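You operate a simulated robot arm through the tools that you are given. There is no shell and no other tool.

Carry out the task below with a simulated robot arm. There is one attempt and no reset: what you move stays moved.

Task
Tape the clamped core all round with the orange tape instead of the green.
Fine: green roll on to the grey stub, new roll on the arm, arm in, turn the hand wheel, arm out.

It is judged by the outcome, as a careful person would: the job done as asked, and still so three seconds after it is handed in. It fails if anything else is knocked over, pushed out of place, dropped, spilled or broken.

Robot
A 7-joint arm with a two-finger gripper, fixed in place. Base frame: the origin is on the floor under the middle of its stand, x ahead of it, y to its left, z up; the work surface is at about z = 800. Units: mm, rad, N and s.
With the tool pointing down near the work surface it reaches from about 340 to 720 mm from the base axis. Its first joint turns from -1.152 to 1.152 rad. Payload 2.45 kg.
Tool frame: the origin (TCP) lies between the finger pads and is the grasp point; the fingertips stand 26 mm ahead of it; z points along the fingers, y is the line along which they close. The gripper opens to 96 mm; its body begins 69 mm behind the TCP.
Orientation is that of the tool frame in the base frame, as [roll, pitch, yaw] about the fixed x, y, z axes, in that order (R = Rz(yaw) Ry(pitch) Rx(roll)). With the fingers straight down and closing along the base's y, the tool's x points along the base's -x, its y along +y and its z along -z.

Tools
- The arm moves only by the tool nudge_tool. Its argument "increments" is a list of rows, each a list of 7 numbers: the turn, a rotation vector about the base's x, y, z in rad, then the shift along the base's x, y, z in cm, then the gripper command, from -1 (shut) to 1 (fully open), values between in proportion. In form: [[ax, ay, az, x, y, z, claw], ...]. A call has 1 to 20 rows; each row shifts and turns the commanded pose from where the row before left it. Rows are played at 5 a second. More than 50 mm and 0.15 rad between two rows, or a gripper value outside its range, and nothing of the call is played. A pose out of reach is approached as far as the arm can. The call stops where the force on the tool passes 90 N (or 10 N more than at its start, if that is more) or the arm is blocked; 0.2 s more then pass. The fingers move at their own pace (about 50 mm/s each) and stop on an object; they squeeze with about 24 N. The grip force told is the motor's: it shows also when the fingers shut on nothing. Time passes only in rows, and 0.2 s behind the last, so rows that do not move let the fingers close. The reply holds the time, the measured pose of the TCP, the force on the tool along the base axes, the opening and the grip force, in the units named above and with some noise, with the torque about the TCP (base axes, N m) and any sound that the robot's microphone picked up, and new pictures: "pictures" is both (left out), scene, wrist or none.
- Cameras (640 x 400 px; columns grow to the right, rows downward): "scene" is fixed at [149.6, -381.9, 1433.8]; the picture's right is [0.85, -0.52, 0.00], its down [-0.28, -0.47, -0.84] and it looks along [0.44, 0.71, -0.55] (base axes); focal length 348 px, centre (320, 200). "wrist" rides on the gripper at [82, 3, -98] in the tool frame; the picture's right is [-0.04, 1.00, 0.00], its down [-0.73, -0.03, -0.68] and it looks along [-0.68, -0.03, 0.73] (tool axes); focal length 256 px, centre (320, 200). There is no depth. A picture from a camera that has moved, and an enlarged one, comes with that camera's place and axes in the base frame and with its lens. The place of the scene camera against the robot may be out by one fixed shift of up to 12 mm in any direction.
- inspect(camera, box): a new picture of the part [left, top, right, bottom] of that camera's present view, enlarged. The clock stands still meanwhile.
- sign_off(): hands the job in; it is judged then, once.

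Nothing tells you positions but the pictures and the camera data. Unless the task says otherwise, let go and move clear before handing in.

The tools are called as a command line: name --pt "numbers of a row" for each row, then --argument value for the rest, lists and objects as JSON in quotes. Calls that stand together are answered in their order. nudge_tool: Moves the arm, as the interface text tells. Its arguments: {"type":"object","properties":{"increments":{"type":"array","items":{"type":"array","items":{"type":"number"}}},"pictures":{"type":"string","enum":["both","scene","wrist","none"]}},"required":["increments"]} The other tools are called the same way: inspect (camera, box) takes an enlarged picture of a part of a camera's view; sign_off () hands the job in.

At the start:

```text
clock: 0.0
ee_pos: [487.0, 48.4, 1090.6]
tool_rot: [-3.141, -0.001, -3.141]
contact_force: [-0.4, 0.2, -0.4]
torque: [-0.02, -0.02, -0.01]
width: 95.9
grip_force: 0.1
```

scene: 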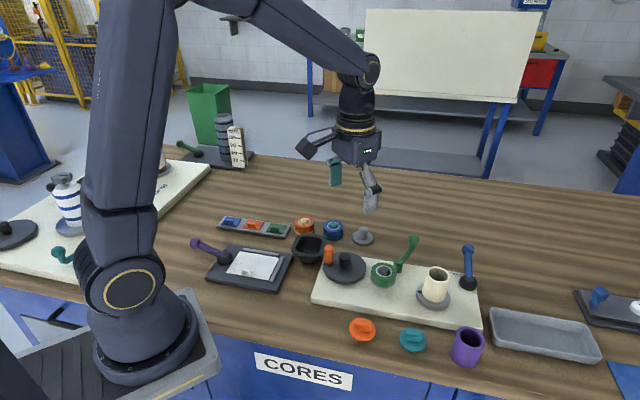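
wrist: 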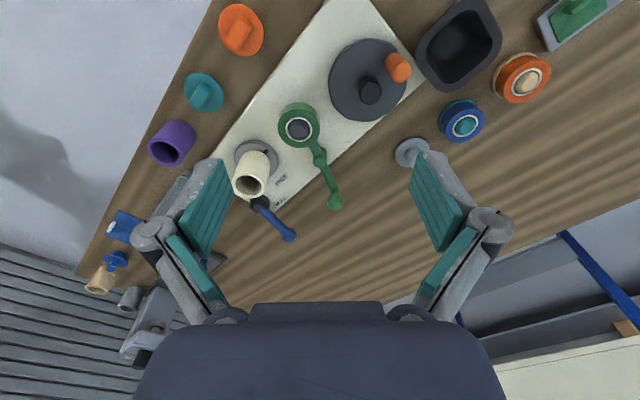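

I see a board with a hand wheel (dark disc with orange knob), a green lever/arm carrying a green roll, a cream core clamped with a blue lever, and a grey stub, orange and blue tape rolls behind. I'll look closer before moving.

inspect --camera "scene" --box '[280, 200, 500, 340]'

inspect --camera "wrist" --box '[220, 20, 420, 220]'

inspect --camera "wrist" --box '[380, 0, 640, 180]'

inspect --camera "scene" --box '[180, 190, 400, 300]'

```text
2.86 times, centred on (390, 270) of scene
camera zoom: at [149.6, -381.9, 1433.8], right [0.85, -0.52, 0.0], down [-0.28, -0.47, -0.84], along [0.44, 0.71, -0.55], focal length 994 px, centre (120, 0)
```

zoom: 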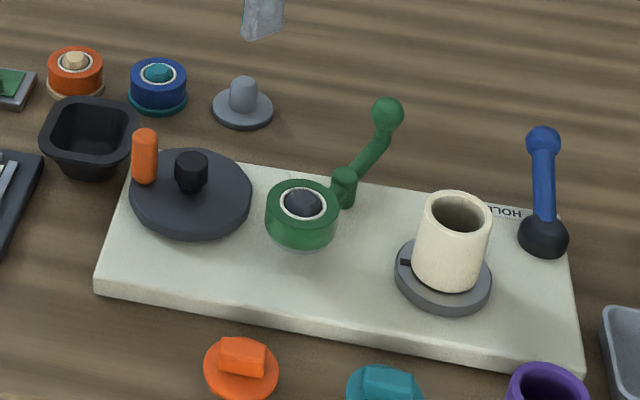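

```text
2.00 times, centred on (320, 120) of wrist
camera zoom: at [405.6, 50.9, 1188.6], right [0.04, 1.0, 0.0], down [0.73, -0.03, 0.68], along [0.68, -0.03, -0.73], focal length 512 px, centre (320, 360)
```

zoom: 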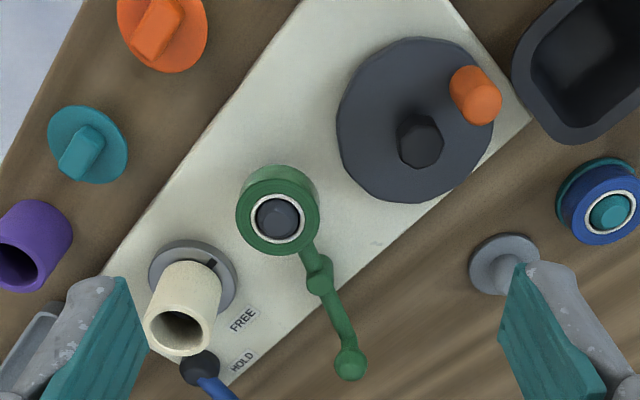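

```text
2.22 times, centred on (510, 90) of wrist
camera zoom: at [405.6, 50.9, 1188.6], right [0.04, 1.0, 0.0], down [0.73, -0.03, 0.68], along [0.68, -0.03, -0.73], focal length 569 px, centre (-102, 444)
```

zoom: 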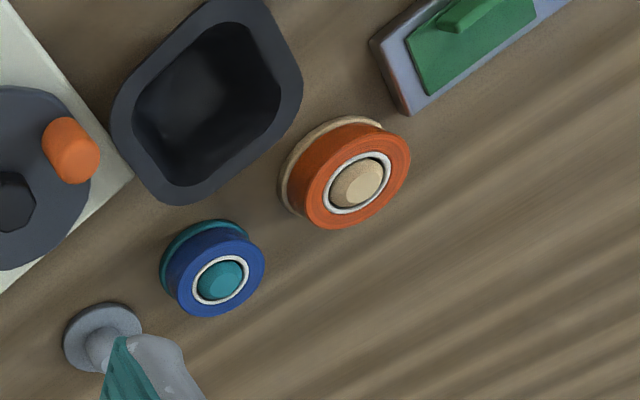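

```text
2.91 times, centred on (290, 245) of scene
camera zoom: at [149.6, -381.9, 1433.8], right [0.85, -0.52, 0.0], down [-0.28, -0.47, -0.84], along [0.44, 0.71, -0.55], focal length 1012 px, centre (407, 69)
```

zoom: 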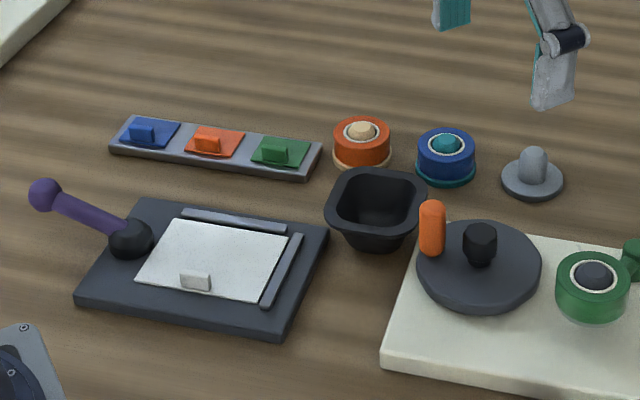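

The core, green arm (pivot near (622,41)), roll (≈(564,15)), wheel hub (≈(524,107)) and grey stub (≈(655,199)) are roughly placed. I'll go down and take a closer wrist view to refine them.

nudge_tool --pt "0 0 0 1.0 -0.5 -2.0 1" --pt "0 0 0 1.0 -0.5 -2.0 1" --pt "0 0 0 1.0 -0.5 -2.0 1" --pt "0 0 0 0 0 0 1"

```text
clock: 1.0
ee_pos: [518.5, 34.2, 1028.8]
tool_rot: [3.141, 0.0, 3.142]
contact_force: [-0.3, 0.4, -0.5]
torque: [0.01, 0.0, 0.01]
width: 96.0
grip_force: 0.0
camera wrist: at [436.9, 35.7, 1128.0], right [0.04, 1.0, 0.0], down [0.73, -0.03, 0.68], along [0.68, -0.03, -0.73], focal length 256 px, centre (320, 200)
```

scene: 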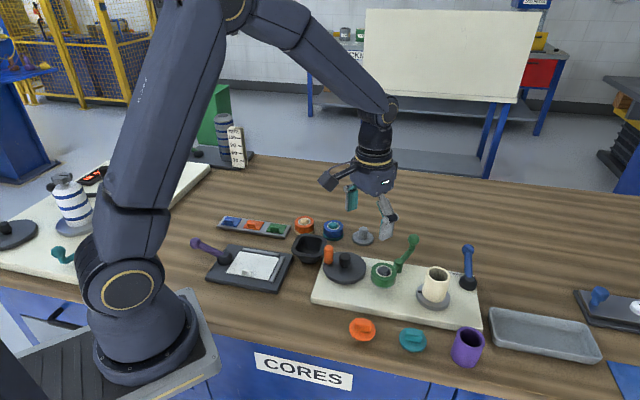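
wrist: 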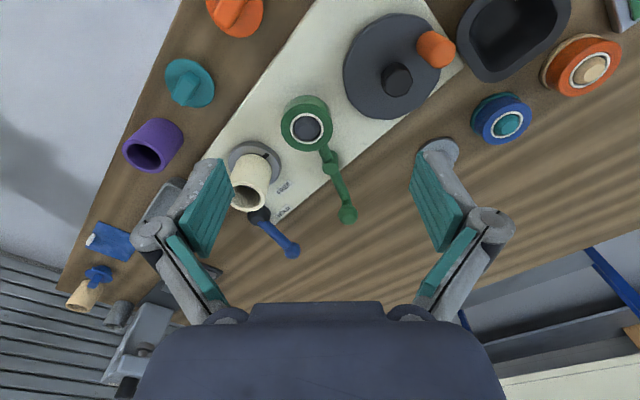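

The rolls and green arm are now nearer. I'll enlarge the wrist view for measurement.

inspect --camera "wrist" --box '[225, 75, 385, 235]'

inspect --camera "wrist" --box '[400, 0, 640, 150]'

inspect --camera "wrist" --box '[320, 0, 480, 120]'

inspect --camera "scene" --box '[350, 225, 450, 315]'

inspect --camera "scene" --box '[280, 200, 400, 290]'

```text
2.50 times, centred on (305, 155) of wrist
camera zoom: at [436.9, 35.7, 1128.0], right [0.04, 1.0, 0.0], down [0.73, -0.03, 0.68], along [0.68, -0.03, -0.73], focal length 640 px, centre (358, 312)
```

zoom: 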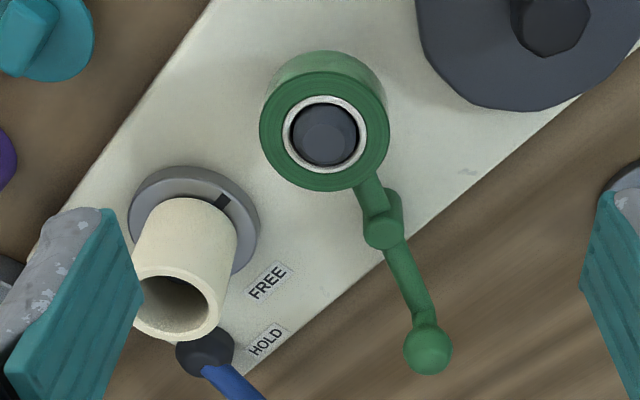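

```text
2.67 times, centred on (520, 75) of wrist
camera zoom: at [436.9, 35.7, 1128.0], right [0.04, 1.0, 0.0], down [0.73, -0.03, 0.68], along [0.68, -0.03, -0.73], focal length 683 px, centre (-213, 533)
```

zoom: 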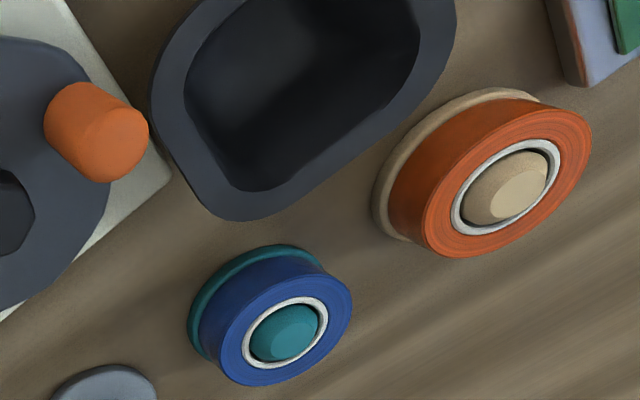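

```text
3.33 times, centred on (400, 60) of wrist
camera zoom: at [436.9, 35.7, 1128.0], right [0.04, 1.0, 0.0], down [0.73, -0.03, 0.68], along [0.68, -0.03, -0.73], focal length 853 px, centre (53, 667)
```

zoom: 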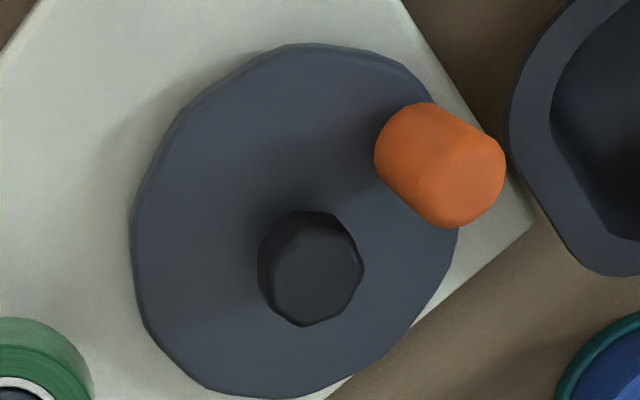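

```text
4.44 times, centred on (400, 270) of scene
camera zoom: at [149.6, -381.9, 1433.8], right [0.85, -0.52, 0.0], down [-0.28, -0.47, -0.84], along [0.44, 0.71, -0.55], focal length 1546 px, centre (-36, -111)
```

zoom: 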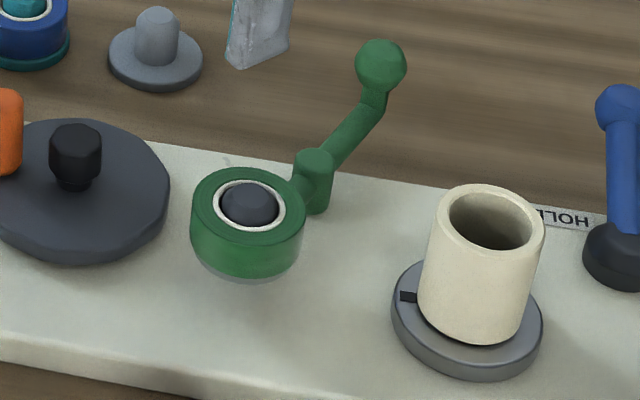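

```text
4.44 times, centred on (340, 245) of scene
camera zoom: at [149.6, -381.9, 1433.8], right [0.85, -0.52, 0.0], down [-0.28, -0.47, -0.84], along [0.44, 0.71, -0.55], focal length 1546 px, centre (231, 0)
```

zoom: 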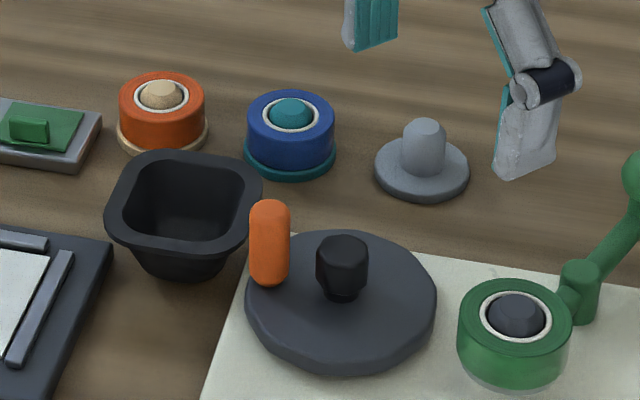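

Estimates agree between views: green roll top ≈ (565,16,880), orange roll top ≈ (534,320,833), grey stub ≈ (653,200). I'll hover above the green roll with the fingers turned across the green arm and check alignment.

nudge_tool --pt "0 0 0.14 1.6 -0.6 -1.5 1" --pt "0 0 0.14 1.6 -0.6 -1.5 1" --pt "0 0 0.14 1.5 -0.6 -1.5 1" --pt "0 0 0 0 0 0 1"

```text
clock: 2.0
ee_pos: [565.3, 16.4, 984.9]
tool_rot: [-3.141, -0.001, -2.719]
contact_force: [0.6, 0.0, 0.6]
torque: [0.0, 0.01, 0.04]
width: 96.3
grip_force: 0.1
camera wrist: at [489.3, -15.1, 1083.9], right [-0.37, 0.93, 0.0], down [0.68, 0.27, 0.68], along [0.63, 0.25, -0.73], focal length 256 px, centre (320, 200)
```

scene: 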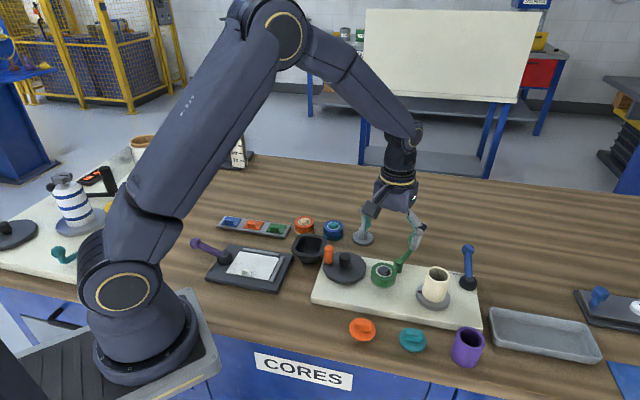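
wrist: 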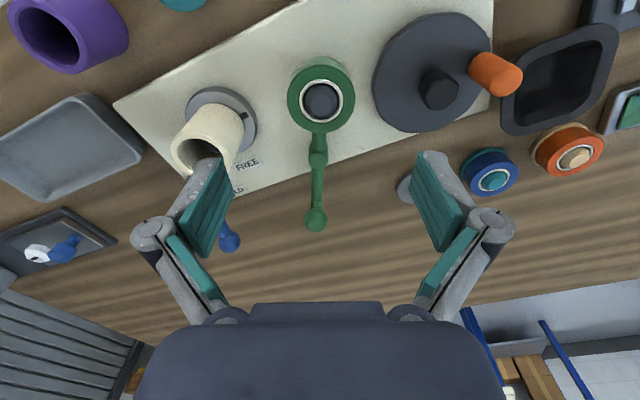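

The roll lies nearly centred under the tool. I'll enlarge to check the offset.

inspect --camera "wrist" --box '[260, 40, 380, 160]'

inspect --camera "scene" --box '[340, 190, 480, 310]'

```text
3.33 times, centred on (320, 100) of wrist
camera zoom: at [489.3, -15.1, 1083.9], right [-0.37, 0.93, 0.0], down [0.68, 0.27, 0.68], along [0.63, 0.25, -0.73], focal length 853 px, centre (320, 533)
```

zoom: 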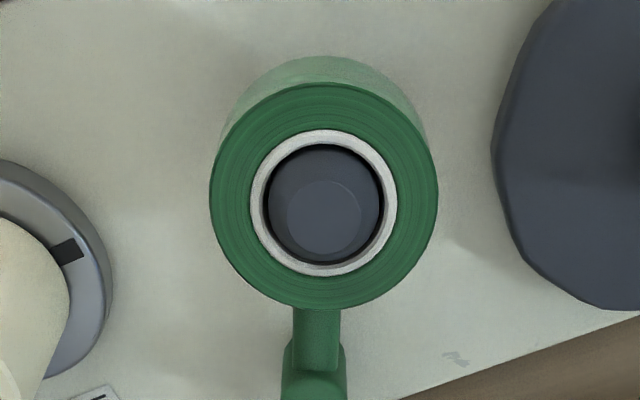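

```text
3.33 times, centred on (410, 250) of scene
camera zoom: at [149.6, -381.9, 1433.8], right [0.85, -0.52, 0.0], down [-0.28, -0.47, -0.84], along [0.44, 0.71, -0.55], focal length 1159 px, centre (20, 33)
```

zoom: 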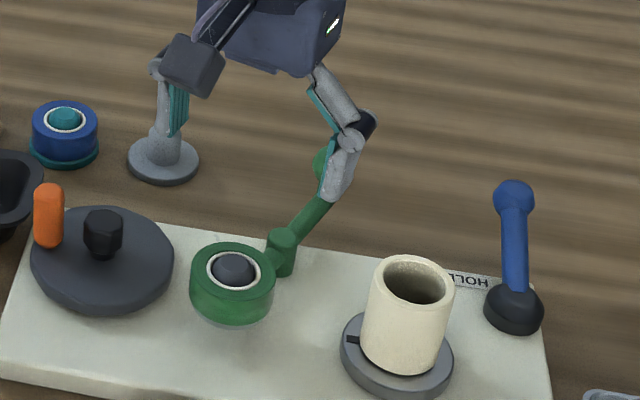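

Alignment is within about a millimetre, but the open right finger would hang over the wheel disc with this yaw. I'll turn the hand to a yaw that clears the wheel, the core and the arm's link, narrow the fingers a bit, and look again.

nudge_tool --pt "0 0 -0.13 -0.05 0 0 0.6" --pt "0 0 -0.13 0 0 0 0.6" --pt "0 0 -0.13 0 0 0 0.6" --pt "0 0 -0.13 0 0 0 0.6" --pt "0 0 -0.13 0 0 -1 0.6" --pt "0 0 -0.12 0 0 -2 0.6" --pt "0 0 0 0 0 0 0.6"

inspect --camera "wrist" --box '[240, 20, 400, 140]'

inspect --camera "scene" --box '[340, 190, 480, 310]'

```text
clock: 3.6
ee_pos: [564.2, 15.1, 953.9]
tool_rot: [3.141, 0.0, 2.79]
contact_force: [0.4, 0.1, 0.0]
torque: [0.01, 0.0, 0.0]
width: 76.7
grip_force: 0.1
camera wrist: at [488.2, 46.0, 1053.6], right [0.38, 0.92, 0.0], down [0.68, -0.28, 0.68], along [0.63, -0.26, -0.73], focal length 256 px, centre (320, 200)
```

scene: 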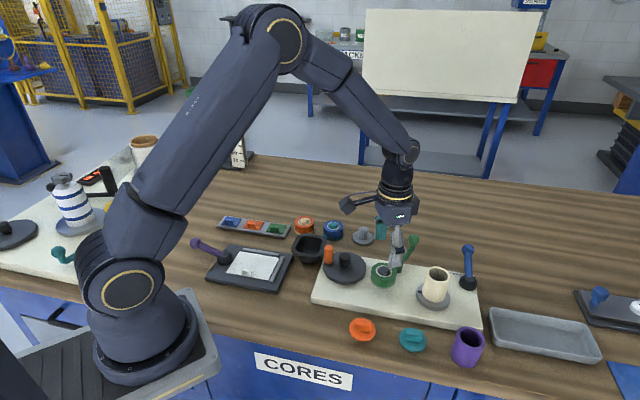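
wrist: 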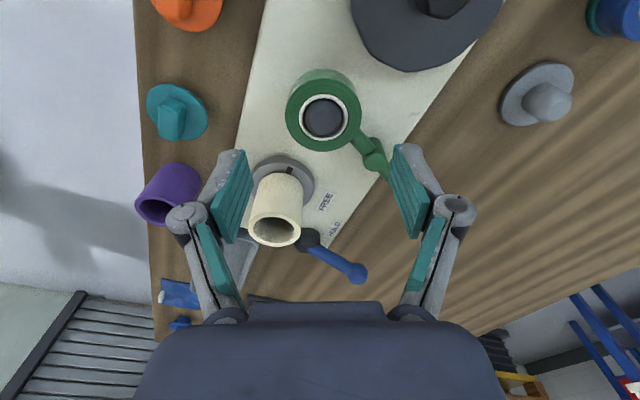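

```text
3.33 times, centred on (320, 80) of wrist
camera zoom: at [488.2, 46.0, 1053.6], right [0.38, 0.92, 0.0], down [0.68, -0.28, 0.68], along [0.63, -0.26, -0.73], focal length 853 px, centre (320, 600)
```

zoom: 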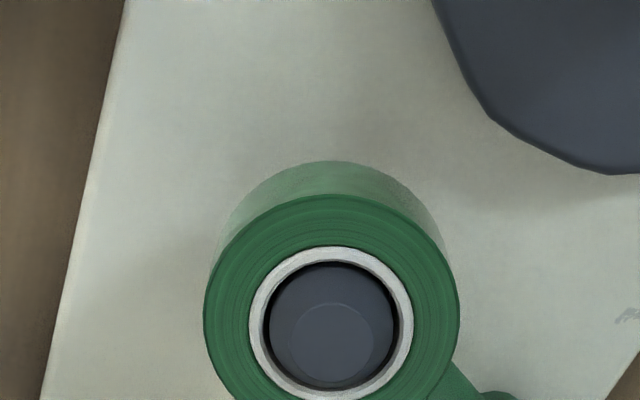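

```text
3.33 times, centred on (410, 250) of scene
camera zoom: at [149.6, -381.9, 1433.8], right [0.85, -0.52, 0.0], down [-0.28, -0.47, -0.84], along [0.44, 0.71, -0.55], focal length 1159 px, centre (20, 33)
```

zoom: 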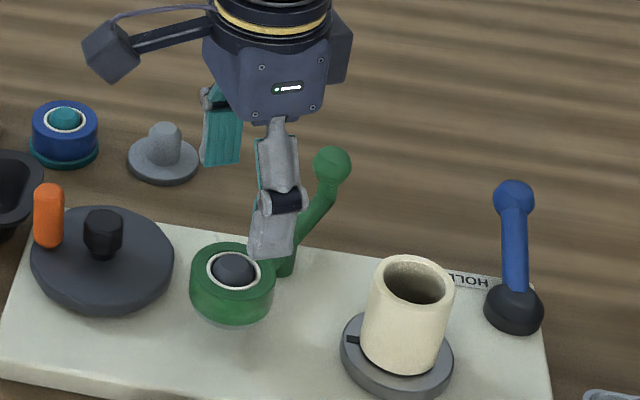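

The roll sits about 2 mm off the tool axis. I'll check the finger symmetry in the picture to calibrate the camera before descending.

inspect --camera "wrist" --box '[170, 100, 470, 287]'

inspect --camera "wrist" --box '[250, 60, 410, 180]'

```text
2.13 times, centred on (320, 194) of wrist
camera zoom: at [488.2, 46.0, 1053.6], right [0.38, 0.92, 0.0], down [0.68, -0.28, 0.68], along [0.63, -0.26, -0.73], focal length 546 px, centre (320, 214)
```

zoom: 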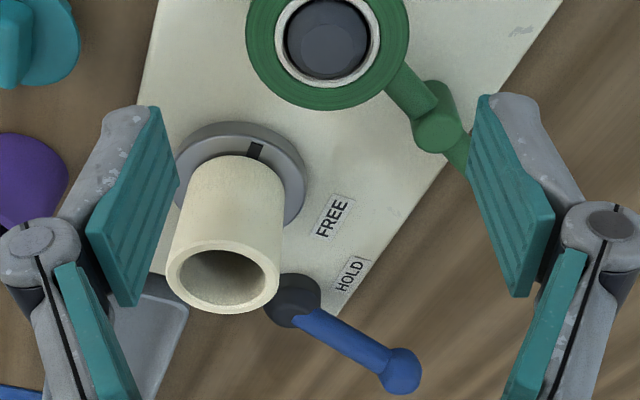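

```text
3.33 times, centred on (330, 120) of wrist
camera zoom: at [488.2, 46.0, 1053.6], right [0.38, 0.92, 0.0], down [0.68, -0.28, 0.68], along [0.63, -0.26, -0.73], focal length 853 px, centre (287, 467)
```

zoom: 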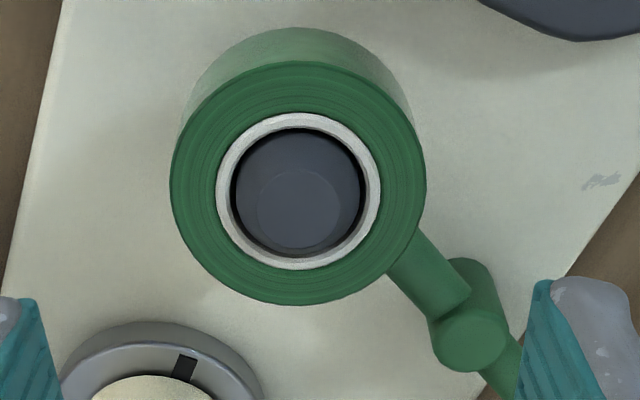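

Finger symmetry says the camera's sideways reading is unbiased. One more view at a further-turned yaw will fix the roll's centre in the other direction.

nudge_tool --pt "0 0 -0.15 0.14 0.18 0 0.6" --pt "0 0 -0.15 0 0 0 0.6" --pt "0 0 -0.15 0 0 0 0.6" --pt "0 0 -0.15 0 0 0 0.6" --pt "0 0 -0.15 0 0 0 0.6" --pt "0 0 0 0 0 0 0.6" --pt "0 0 0 0 0 0 0.6" --pictures "wrist"

inspect --camera "wrist" --box '[240, 60, 400, 180]'

```text
clock: 5.2
ee_pos: [565.1, 18.2, 953.7]
tool_rot: [3.14, 0.002, 2.04]
contact_force: [-0.3, -0.7, 0.5]
torque: [0.01, -0.01, -0.01]
width: 76.8
grip_force: 0.0
camera wrist: at [531.1, 91.0, 1053.9], right [0.91, 0.42, 0.0], down [0.31, -0.67, 0.68], along [0.28, -0.62, -0.73], focal length 256 px, centre (320, 200)
```

wrist: 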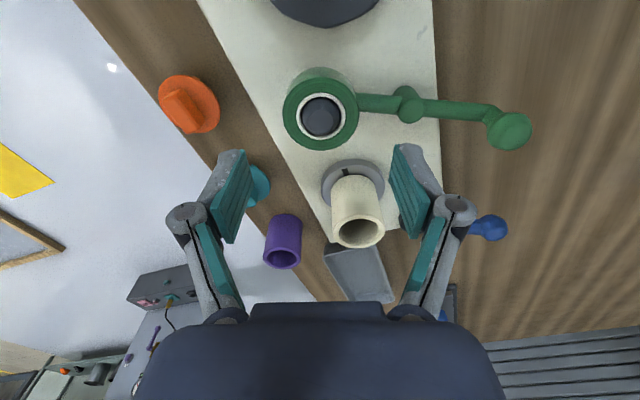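

```text
3.33 times, centred on (320, 120) of wrist
camera zoom: at [531.1, 91.0, 1053.9], right [0.91, 0.42, 0.0], down [0.31, -0.67, 0.68], along [0.28, -0.62, -0.73], focal length 853 px, centre (320, 467)
```

zoom: 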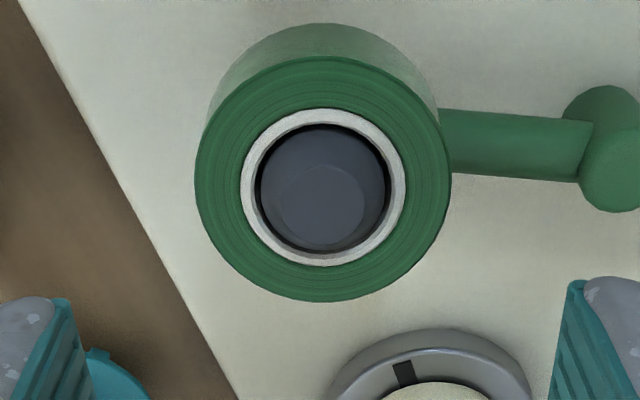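

The roll centre is now fixed to within half a millimetre. I'll turn back to the clear yaw, go down around the roll, and check before closing.

nudge_tool --pt "0 0 0.15 0.055 -0.03 0 0.6" --pt "0 0 0.15 0 0 0 0.6" --pt "0 0 0.15 0 0 0 0.6" --pt "0 0 0.15 0 0 0 0.6" --pt "0 0 0.15 0 0 0 0.6" --pt "0 0 0 0 0 -1.5 0.6" --pt "0 0 0 0 0 -1.5 0.6" --pt "0 0 0 0 0 -1.5 0.6" --pt "0 0 0 0 0 -1.5 0.6" --pt "0 0 0 0 0 -0.6 0.6" --pt "0 0 0 0 0 0 0.6"

inspect --camera "scene" --box '[340, 210, 460, 310]'

inspect --camera "wrist" --box '[220, 80, 420, 220]'

```text
clock: 7.6
ee_pos: [566.5, 17.0, 885.6]
tool_rot: [-3.141, 0.0, 2.79]
contact_force: [0.5, 0.0, -0.2]
torque: [-0.03, -0.01, 0.02]
width: 76.8
grip_force: 0.1
camera wrist: at [490.8, 47.3, 986.4], right [0.38, 0.92, 0.0], down [0.68, -0.28, 0.68], along [0.63, -0.26, -0.73], focal length 256 px, centre (320, 200)
```

scene: 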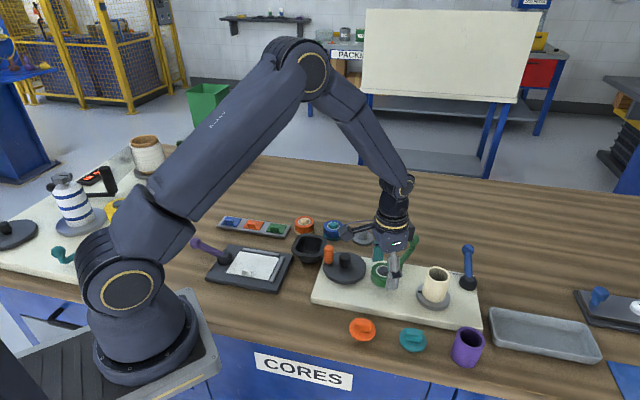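
wrist: 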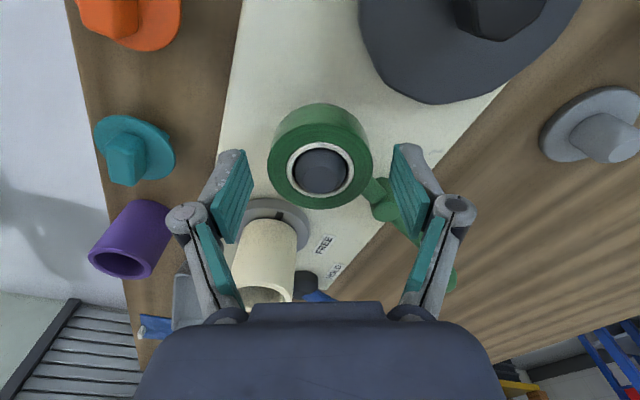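

```text
4.00 times, centred on (400, 260) of scene
camera zoom: at [149.6, -381.9, 1433.8], right [0.85, -0.52, 0.0], down [-0.28, -0.47, -0.84], along [0.44, 0.71, -0.55], focal length 1391 px, centre (0, -40)
```

zoom: 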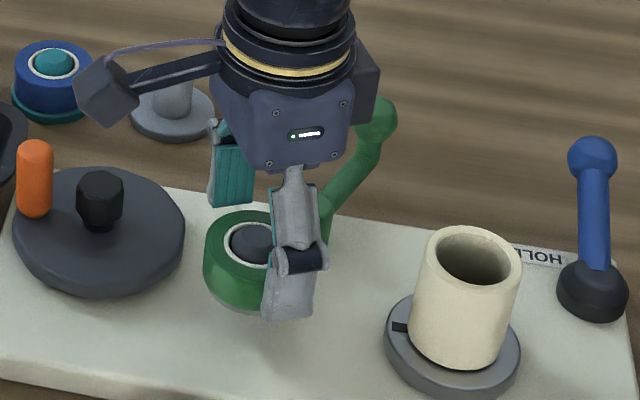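

```text
2.86 times, centred on (320, 150) of wrist
camera zoom: at [490.8, 47.3, 986.4], right [0.38, 0.92, 0.0], down [0.68, -0.28, 0.68], along [0.63, -0.26, -0.73], focal length 731 px, centre (320, 343)
```

zoom: 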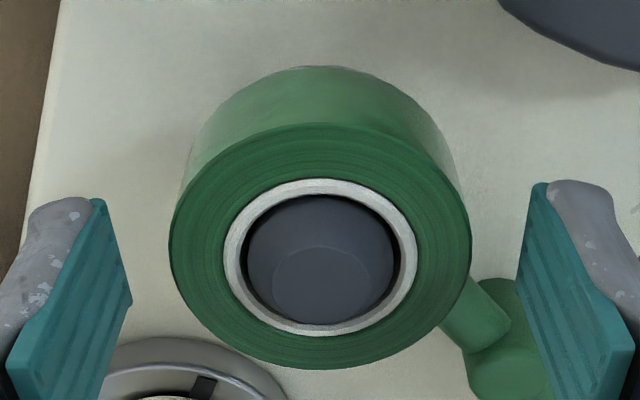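

Roll is centred between the pads and the pads overlap it. I'll turn slightly to give more room to the green link, go 8 mm lower and close.

nudge_tool --pt "0 0 0.15 0 0 0 0.6" --pt "0 0 0 0 0 -0.4 0.6" --pt "0 0 0 0 0 -0.4 0.6" --pt "0 0 0 0 0 0 0.6" --pt "0 0 0 0 0 0 -1" --pt "0 0 0 0 0 0 -1" --pt "0 0 0 0 0 0 -1"

inspect --camera "wrist" --box '[220, 80, 420, 220]'

inspect --camera "scene" --box '[340, 210, 460, 310]'

```text
clock: 9.2
ee_pos: [566.4, 16.6, 879.7]
tool_rot: [-3.141, 0.001, 2.94]
contact_force: [-0.5, 0.8, 1.1]
torque: [-0.02, 0.02, 0.01]
width: 54.0
grip_force: 23.7
camera wrist: at [486.9, 36.0, 979.6], right [0.24, 0.97, 0.0], down [0.71, -0.17, 0.68], along [0.66, -0.16, -0.73], focal length 256 px, centre (320, 200)
```

scene: 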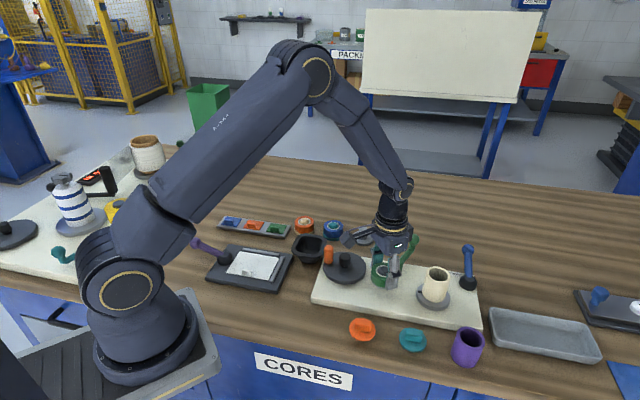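
wrist: 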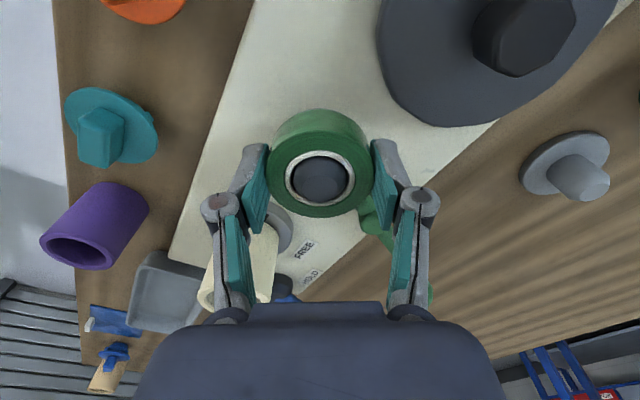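

```text
2.86 times, centred on (320, 150) of wrist
camera zoom: at [486.9, 36.0, 979.6], right [0.24, 0.97, 0.0], down [0.71, -0.17, 0.68], along [0.66, -0.16, -0.73], focal length 731 px, centre (320, 343)
```

zoom: 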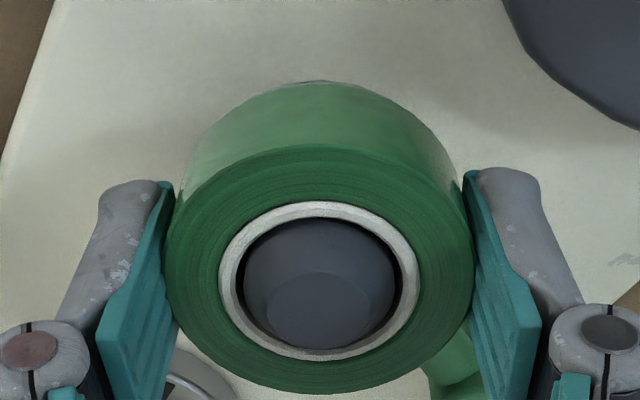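

```text
4.00 times, centred on (400, 260) of scene
camera zoom: at [149.6, -381.9, 1433.8], right [0.85, -0.52, 0.0], down [-0.28, -0.47, -0.84], along [0.44, 0.71, -0.55], focal length 1391 px, centre (0, -40)
```

zoom: 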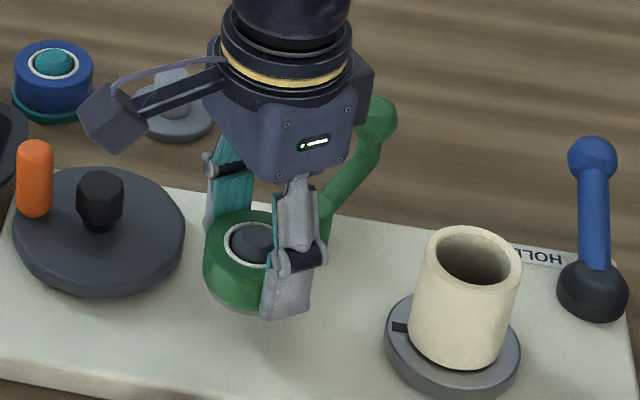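

Gripped at 54 mm. I'll lift straight up and check that the roll leaves the spindle cleanly.

nudge_tool --pt "0 0 0 0 0 0.5 -1" --pt "0 0 0 0 0 1.0 -1" --pt "0 0 0 0 0 1.5 -1" --pt "0 0 0 0 0 2.0 -1" --pt "0 0 0 0 0 2.5 -1" --pt "0 0 0 0 0 2.5 -1" --pt "0 0 0 0 0 0 -1"

inspect --camera "wrist" --box '[220, 60, 420, 220]'

inspect --camera "scene" --box '[340, 190, 460, 290]'

```text
clock: 10.8
ee_pos: [565.2, 17.6, 979.3]
tool_rot: [3.141, 0.0, 2.941]
contact_force: [-1.1, -0.6, 0.4]
torque: [0.0, 0.02, 0.02]
width: 53.8
grip_force: 23.7
camera wrist: at [485.9, 35.7, 1079.3], right [0.24, 0.97, 0.0], down [0.71, -0.17, 0.68], along [0.66, -0.16, -0.73], focal length 256 px, centre (320, 200)
```

scene: 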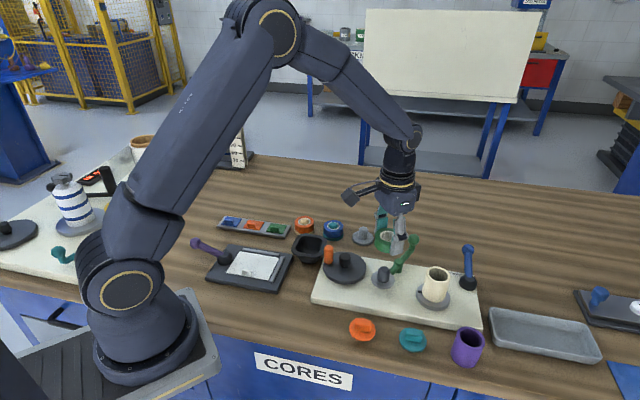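
wrist: 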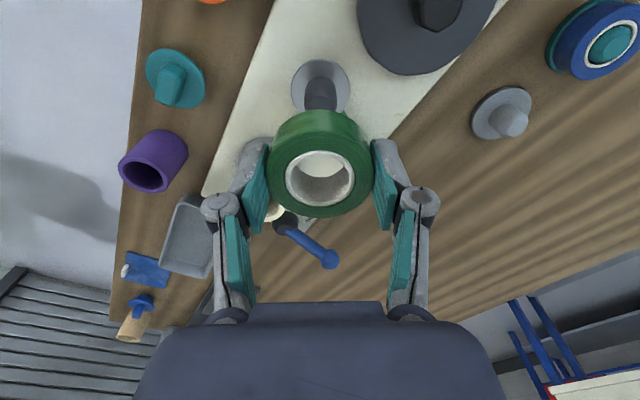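

```text
2.50 times, centred on (320, 140) of wrist
camera zoom: at [485.9, 35.7, 1079.3], right [0.24, 0.97, 0.0], down [0.71, -0.17, 0.68], along [0.66, -0.16, -0.73], focal length 640 px, centre (320, 350)
```

zoom: 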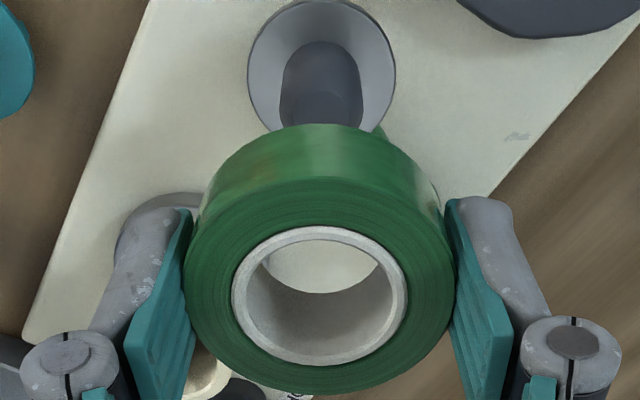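

```text
4.00 times, centred on (400, 240) of scene
camera zoom: at [149.6, -381.9, 1433.8], right [0.85, -0.52, 0.0], down [-0.28, -0.47, -0.84], along [0.44, 0.71, -0.55], focal length 1391 px, centre (0, 40)
```

zoom: 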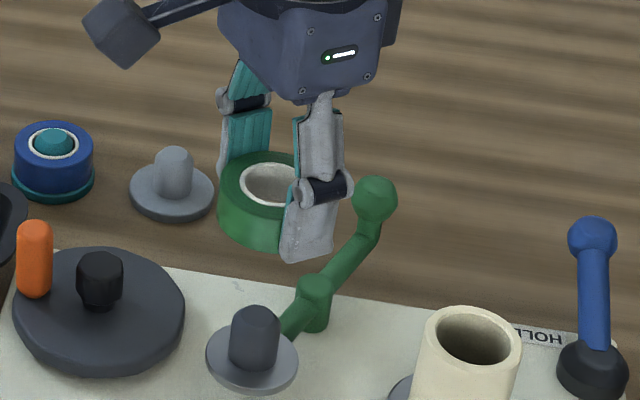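

The green roll is off and held firmly. The bare spindle is seen just behind it, which gives me a reference picture for aligning over the grey stub at the same height. Moving there now.

nudge_tool --pt "0 0 0 1.2 2.4 0.5 -1" --pt "0 0 0 1.5 3.2 0.5 -1" --pt "0 0 0 1.6 3.4 0 -1" --pt "0 0 0 1.6 3.4 0 -1" --pt "0 0 0 1.6 3.4 -1.5 -1" --pt "0 0 0 1.25 2.5 -3.6 -1" --pt "0 0 0 0 0 0 -1" --pt "0 0 0 0 0 0 -1"

inspect --camera "wrist" --box '[220, 60, 420, 220]'

inspect --camera "scene" --box '[300, 180, 420, 280]'

```text
clock: 12.6
ee_pos: [649.8, 200.0, 936.3]
tool_rot: [-3.141, 0.001, 2.941]
contact_force: [0.4, -0.3, -0.3]
torque: [-0.01, -0.01, 0.01]
width: 53.7
grip_force: 24.4
camera wrist: at [570.3, 219.3, 1036.5], right [0.24, 0.97, 0.0], down [0.71, -0.17, 0.68], along [0.66, -0.16, -0.73], focal length 256 px, centre (320, 200)
```

scene: 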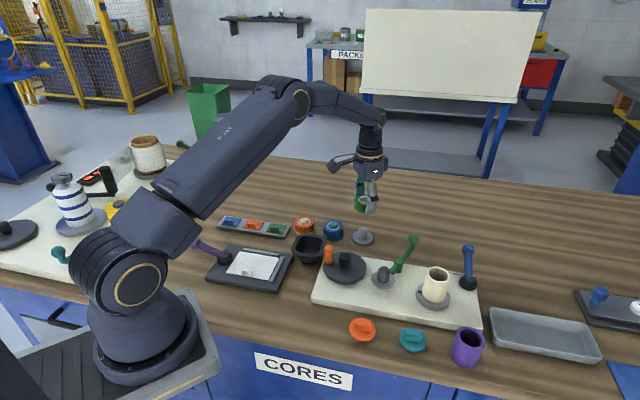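
wrist: 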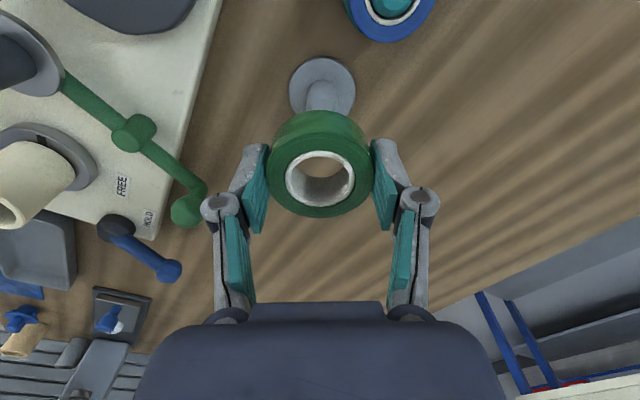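

```text
2.50 times, centred on (320, 140) of wrist
camera zoom: at [570.3, 219.3, 1036.5], right [0.24, 0.97, 0.0], down [0.71, -0.17, 0.68], along [0.66, -0.16, -0.73], focal length 640 px, centre (320, 350)
```

zoom: 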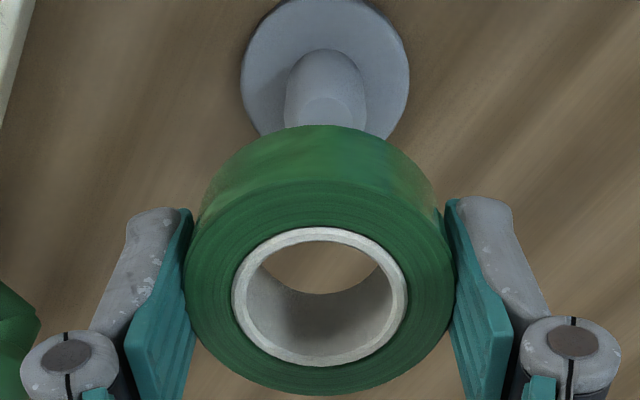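

```text
4.00 times, centred on (360, 230) of scene
camera zoom: at [149.6, -381.9, 1433.8], right [0.85, -0.52, 0.0], down [-0.28, -0.47, -0.84], along [0.44, 0.71, -0.55], focal length 1391 px, centre (160, 80)
```

zoom: 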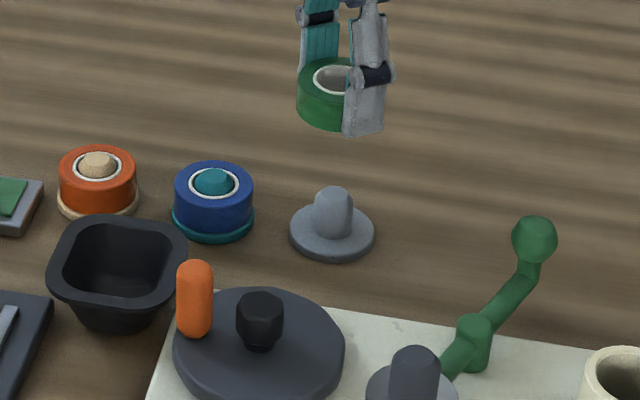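

The stub appears nearly aligned. Its height is uncertain, so I'll turn the hand about its axis for a second bearing before lowering.

nudge_tool --pt "0 0 0.15 0 0 0 -1" --pt "0 0 0.15 0 0 0 -1" --pt "0 0 0.15 0 0 0 -1" --pt "0 0 0.15 0 0 0 -1" --pt "0 0 0.15 0 0 0 -1" --pt "0 0 0.15 0 0 0 -1" --pt "0 0 0 0 0 0 -1" --pt "0 0 0 0 0 0 -1" --pictures "wrist"

inspect --camera "wrist" --box '[220, 60, 420, 220]'

```text
clock: 14.4
ee_pos: [653.8, 199.5, 940.4]
tool_rot: [3.141, -0.001, -2.441]
contact_force: [1.0, -0.8, -0.5]
torque: [0.02, -0.02, 0.01]
width: 53.7
grip_force: 23.8
camera wrist: at [588.1, 149.5, 1038.4], right [-0.61, 0.79, 0.0], down [0.58, 0.45, 0.68], along [0.54, 0.42, -0.73], focal length 256 px, centre (320, 200)
```

wrist: 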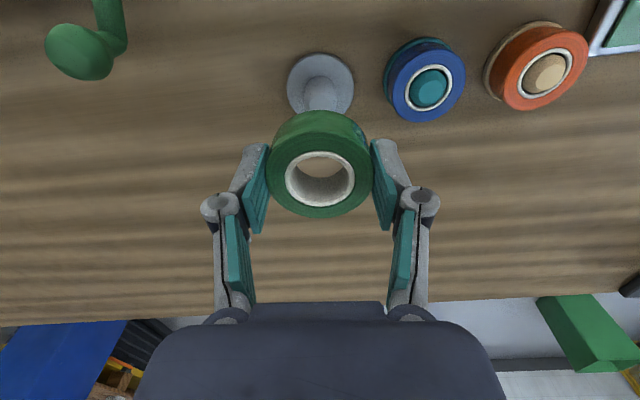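

```text
2.50 times, centred on (320, 140) of wrist
camera zoom: at [588.1, 149.5, 1038.4], right [-0.61, 0.79, 0.0], down [0.58, 0.45, 0.68], along [0.54, 0.42, -0.73], focal length 640 px, centre (320, 350)
```

zoom: 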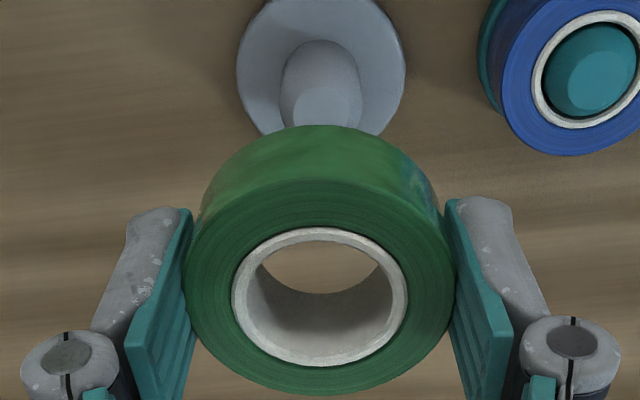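

Two bearings put the stub about (1.1, 0.5) mm from the present axis. I'll correct, turn back to the safe yaw and recheck.

nudge_tool --pt "0 0 -0.15 0.11 0.05 0 -1" --pt "0 0 -0.15 0 0 0 -1" --pt "0 0 -0.15 0 0 0 -1" --pt "0 0 -0.15 0 0 0 -1" --pt "0 0 -0.15 0 0 0 -1" --pt "0 0 -0.15 0 0 0 -1" --pt "0 0 0 0 0 0 -1" --pt "0 0 0 0 0 0 -1" --pt "0 0 0 0 0 0 -1" --pictures "wrist"

inspect --camera "wrist" --box '[220, 60, 420, 220]'

```text
clock: 16.4
ee_pos: [654.1, 200.5, 939.9]
tool_rot: [3.141, 0.001, 2.939]
contact_force: [-0.5, -0.1, 0.0]
torque: [0.0, 0.0, 0.02]
width: 53.2
grip_force: 23.7
camera wrist: at [574.5, 219.4, 1038.7], right [0.24, 0.97, 0.0], down [0.71, -0.18, 0.68], along [0.66, -0.16, -0.73], focal length 256 px, centre (320, 200)
```

wrist: 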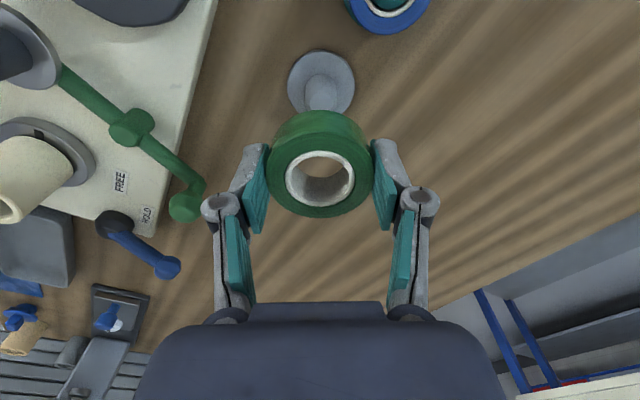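

```text
2.50 times, centred on (320, 140) of wrist
camera zoom: at [574.5, 219.4, 1038.7], right [0.24, 0.97, 0.0], down [0.71, -0.18, 0.68], along [0.66, -0.16, -0.73], focal length 640 px, centre (320, 350)
```

zoom: 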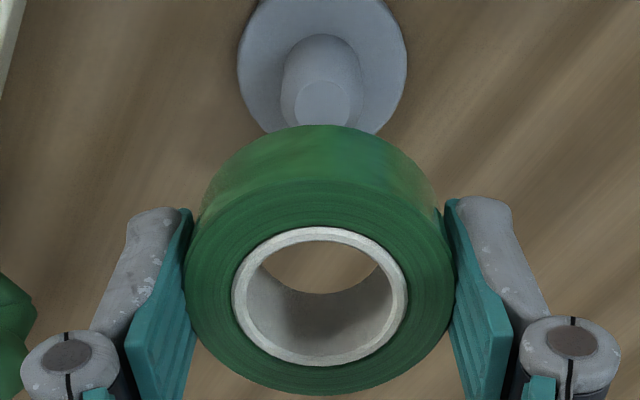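

Dome centre and row match the reference picture, so the roll is over the stub. Lowering in stages and watching the force.

nudge_tool --pt "0 0 0 0 0 -2.0 -1" --pt "0 0 0 0 0 -2.0 -1" --pt "0 0 0 0 0 -2.0 -1" --pt "0 0 0 0 0 -0.5 -1" --pt "0 0 0 0 0 -0.5 -1" --pt "0 0 0 0 0 -0.5 -1" --pt "0 0 0 0 0 -0.5 -1" --pt "0 0 0 0 0 0 -1" --pt "0 0 0 0 0 0 -1"

inspect --camera "wrist" --box '[220, 60, 420, 220]'

inspect --camera "scene" --box '[300, 180, 420, 280]'

```text
clock: 18.4
ee_pos: [654.3, 199.9, 858.5]
tool_rot: [-3.141, -0.001, 2.941]
contact_force: [0.6, 0.7, -1.0]
torque: [-0.03, 0.01, 0.02]
width: 53.3
grip_force: 24.2
camera wrist: at [574.8, 218.6, 958.6], right [0.24, 0.97, 0.0], down [0.71, -0.17, 0.68], along [0.66, -0.16, -0.73], focal length 256 px, centre (320, 200)
```

scene: 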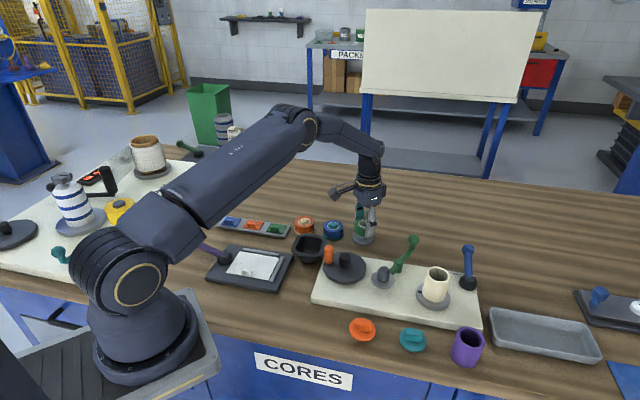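
wrist: 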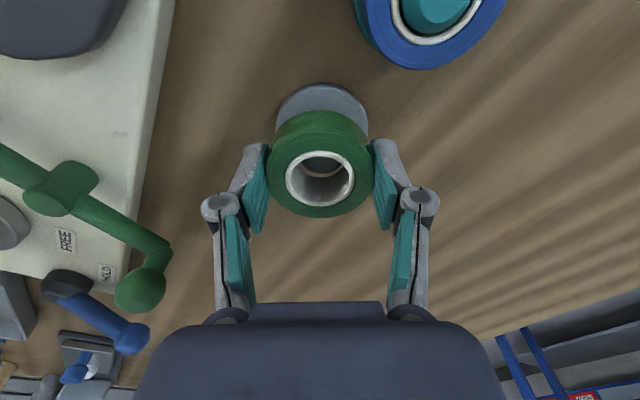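

```text
2.50 times, centred on (320, 140) of wrist
camera zoom: at [574.8, 218.6, 958.6], right [0.24, 0.97, 0.0], down [0.71, -0.17, 0.68], along [0.66, -0.16, -0.73], focal length 640 px, centre (320, 350)
```

zoom: 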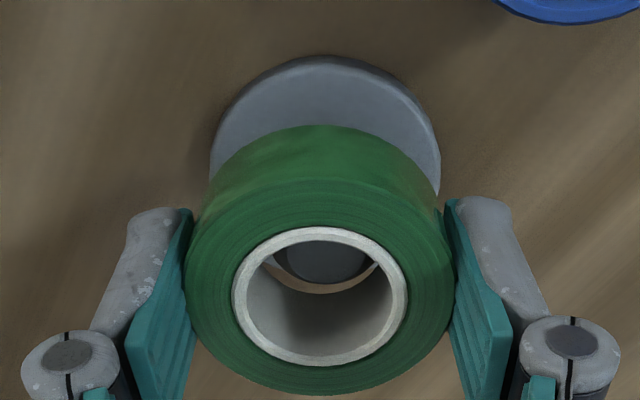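

```text
4.00 times, centred on (360, 230) of scene
camera zoom: at [149.6, -381.9, 1433.8], right [0.85, -0.52, 0.0], down [-0.28, -0.47, -0.84], along [0.44, 0.71, -0.55], focal length 1391 px, centre (160, 80)
```

zoom: 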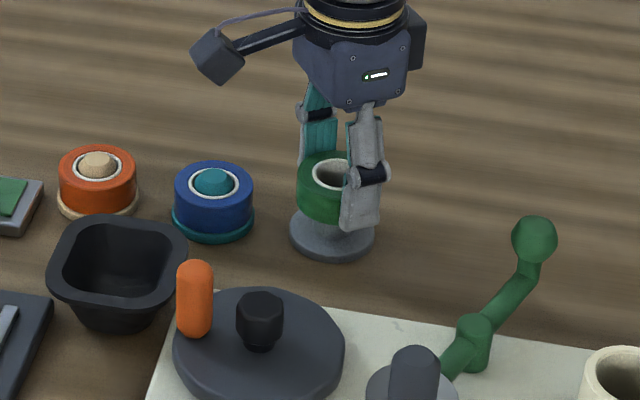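

No contact force yet, with the dome centred in the hole. Continuing down slowly.

nudge_tool --pt "0 0 0 0 0 -0.3 -1" --pt "0 0 0 0 0 -0.3 -1" --pt "0 0 0 0 0 -0.3 -1" --pt "0 0 0 0 0 0 -1" --pt "0 0 0 0 0 0 -1" --pictures "wrist"

inspect --camera "wrist" --box '[260, 120, 380, 220]'

```text
clock: 19.6
ee_pos: [653.8, 199.6, 850.4]
tool_rot: [-3.141, -0.001, 2.94]
contact_force: [-0.1, 0.7, -0.8]
torque: [-0.01, 0.03, 0.02]
width: 53.6
grip_force: 24.1
camera wrist: at [574.8, 219.2, 949.6], right [0.24, 0.97, 0.0], down [0.71, -0.17, 0.68], along [0.66, -0.16, -0.73], focal length 256 px, centre (320, 200)
```

wrist: 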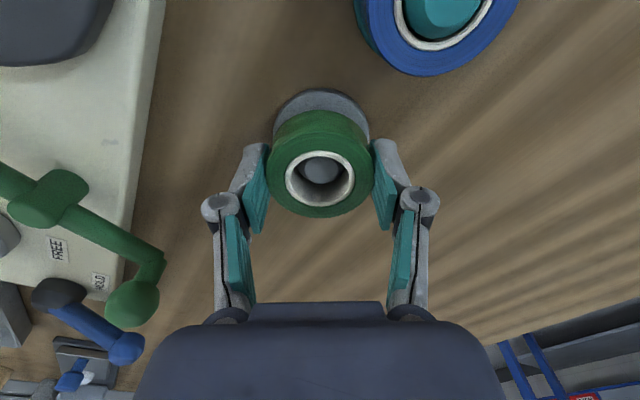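

```text
4.00 times, centred on (320, 170) of wrist
camera zoom: at [574.8, 219.2, 949.6], right [0.24, 0.97, 0.0], down [0.71, -0.17, 0.68], along [0.66, -0.16, -0.73], focal length 1024 px, centre (320, 320)
```

zoom: 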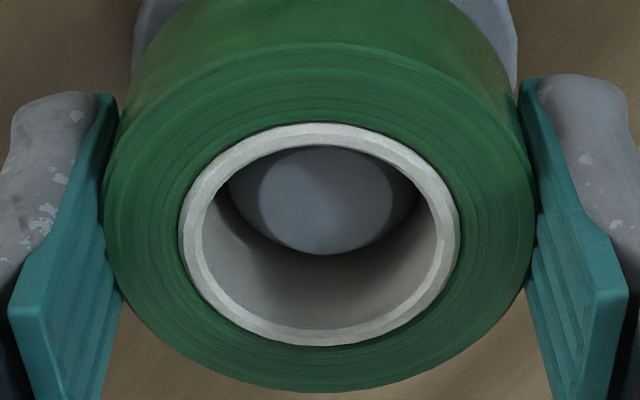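

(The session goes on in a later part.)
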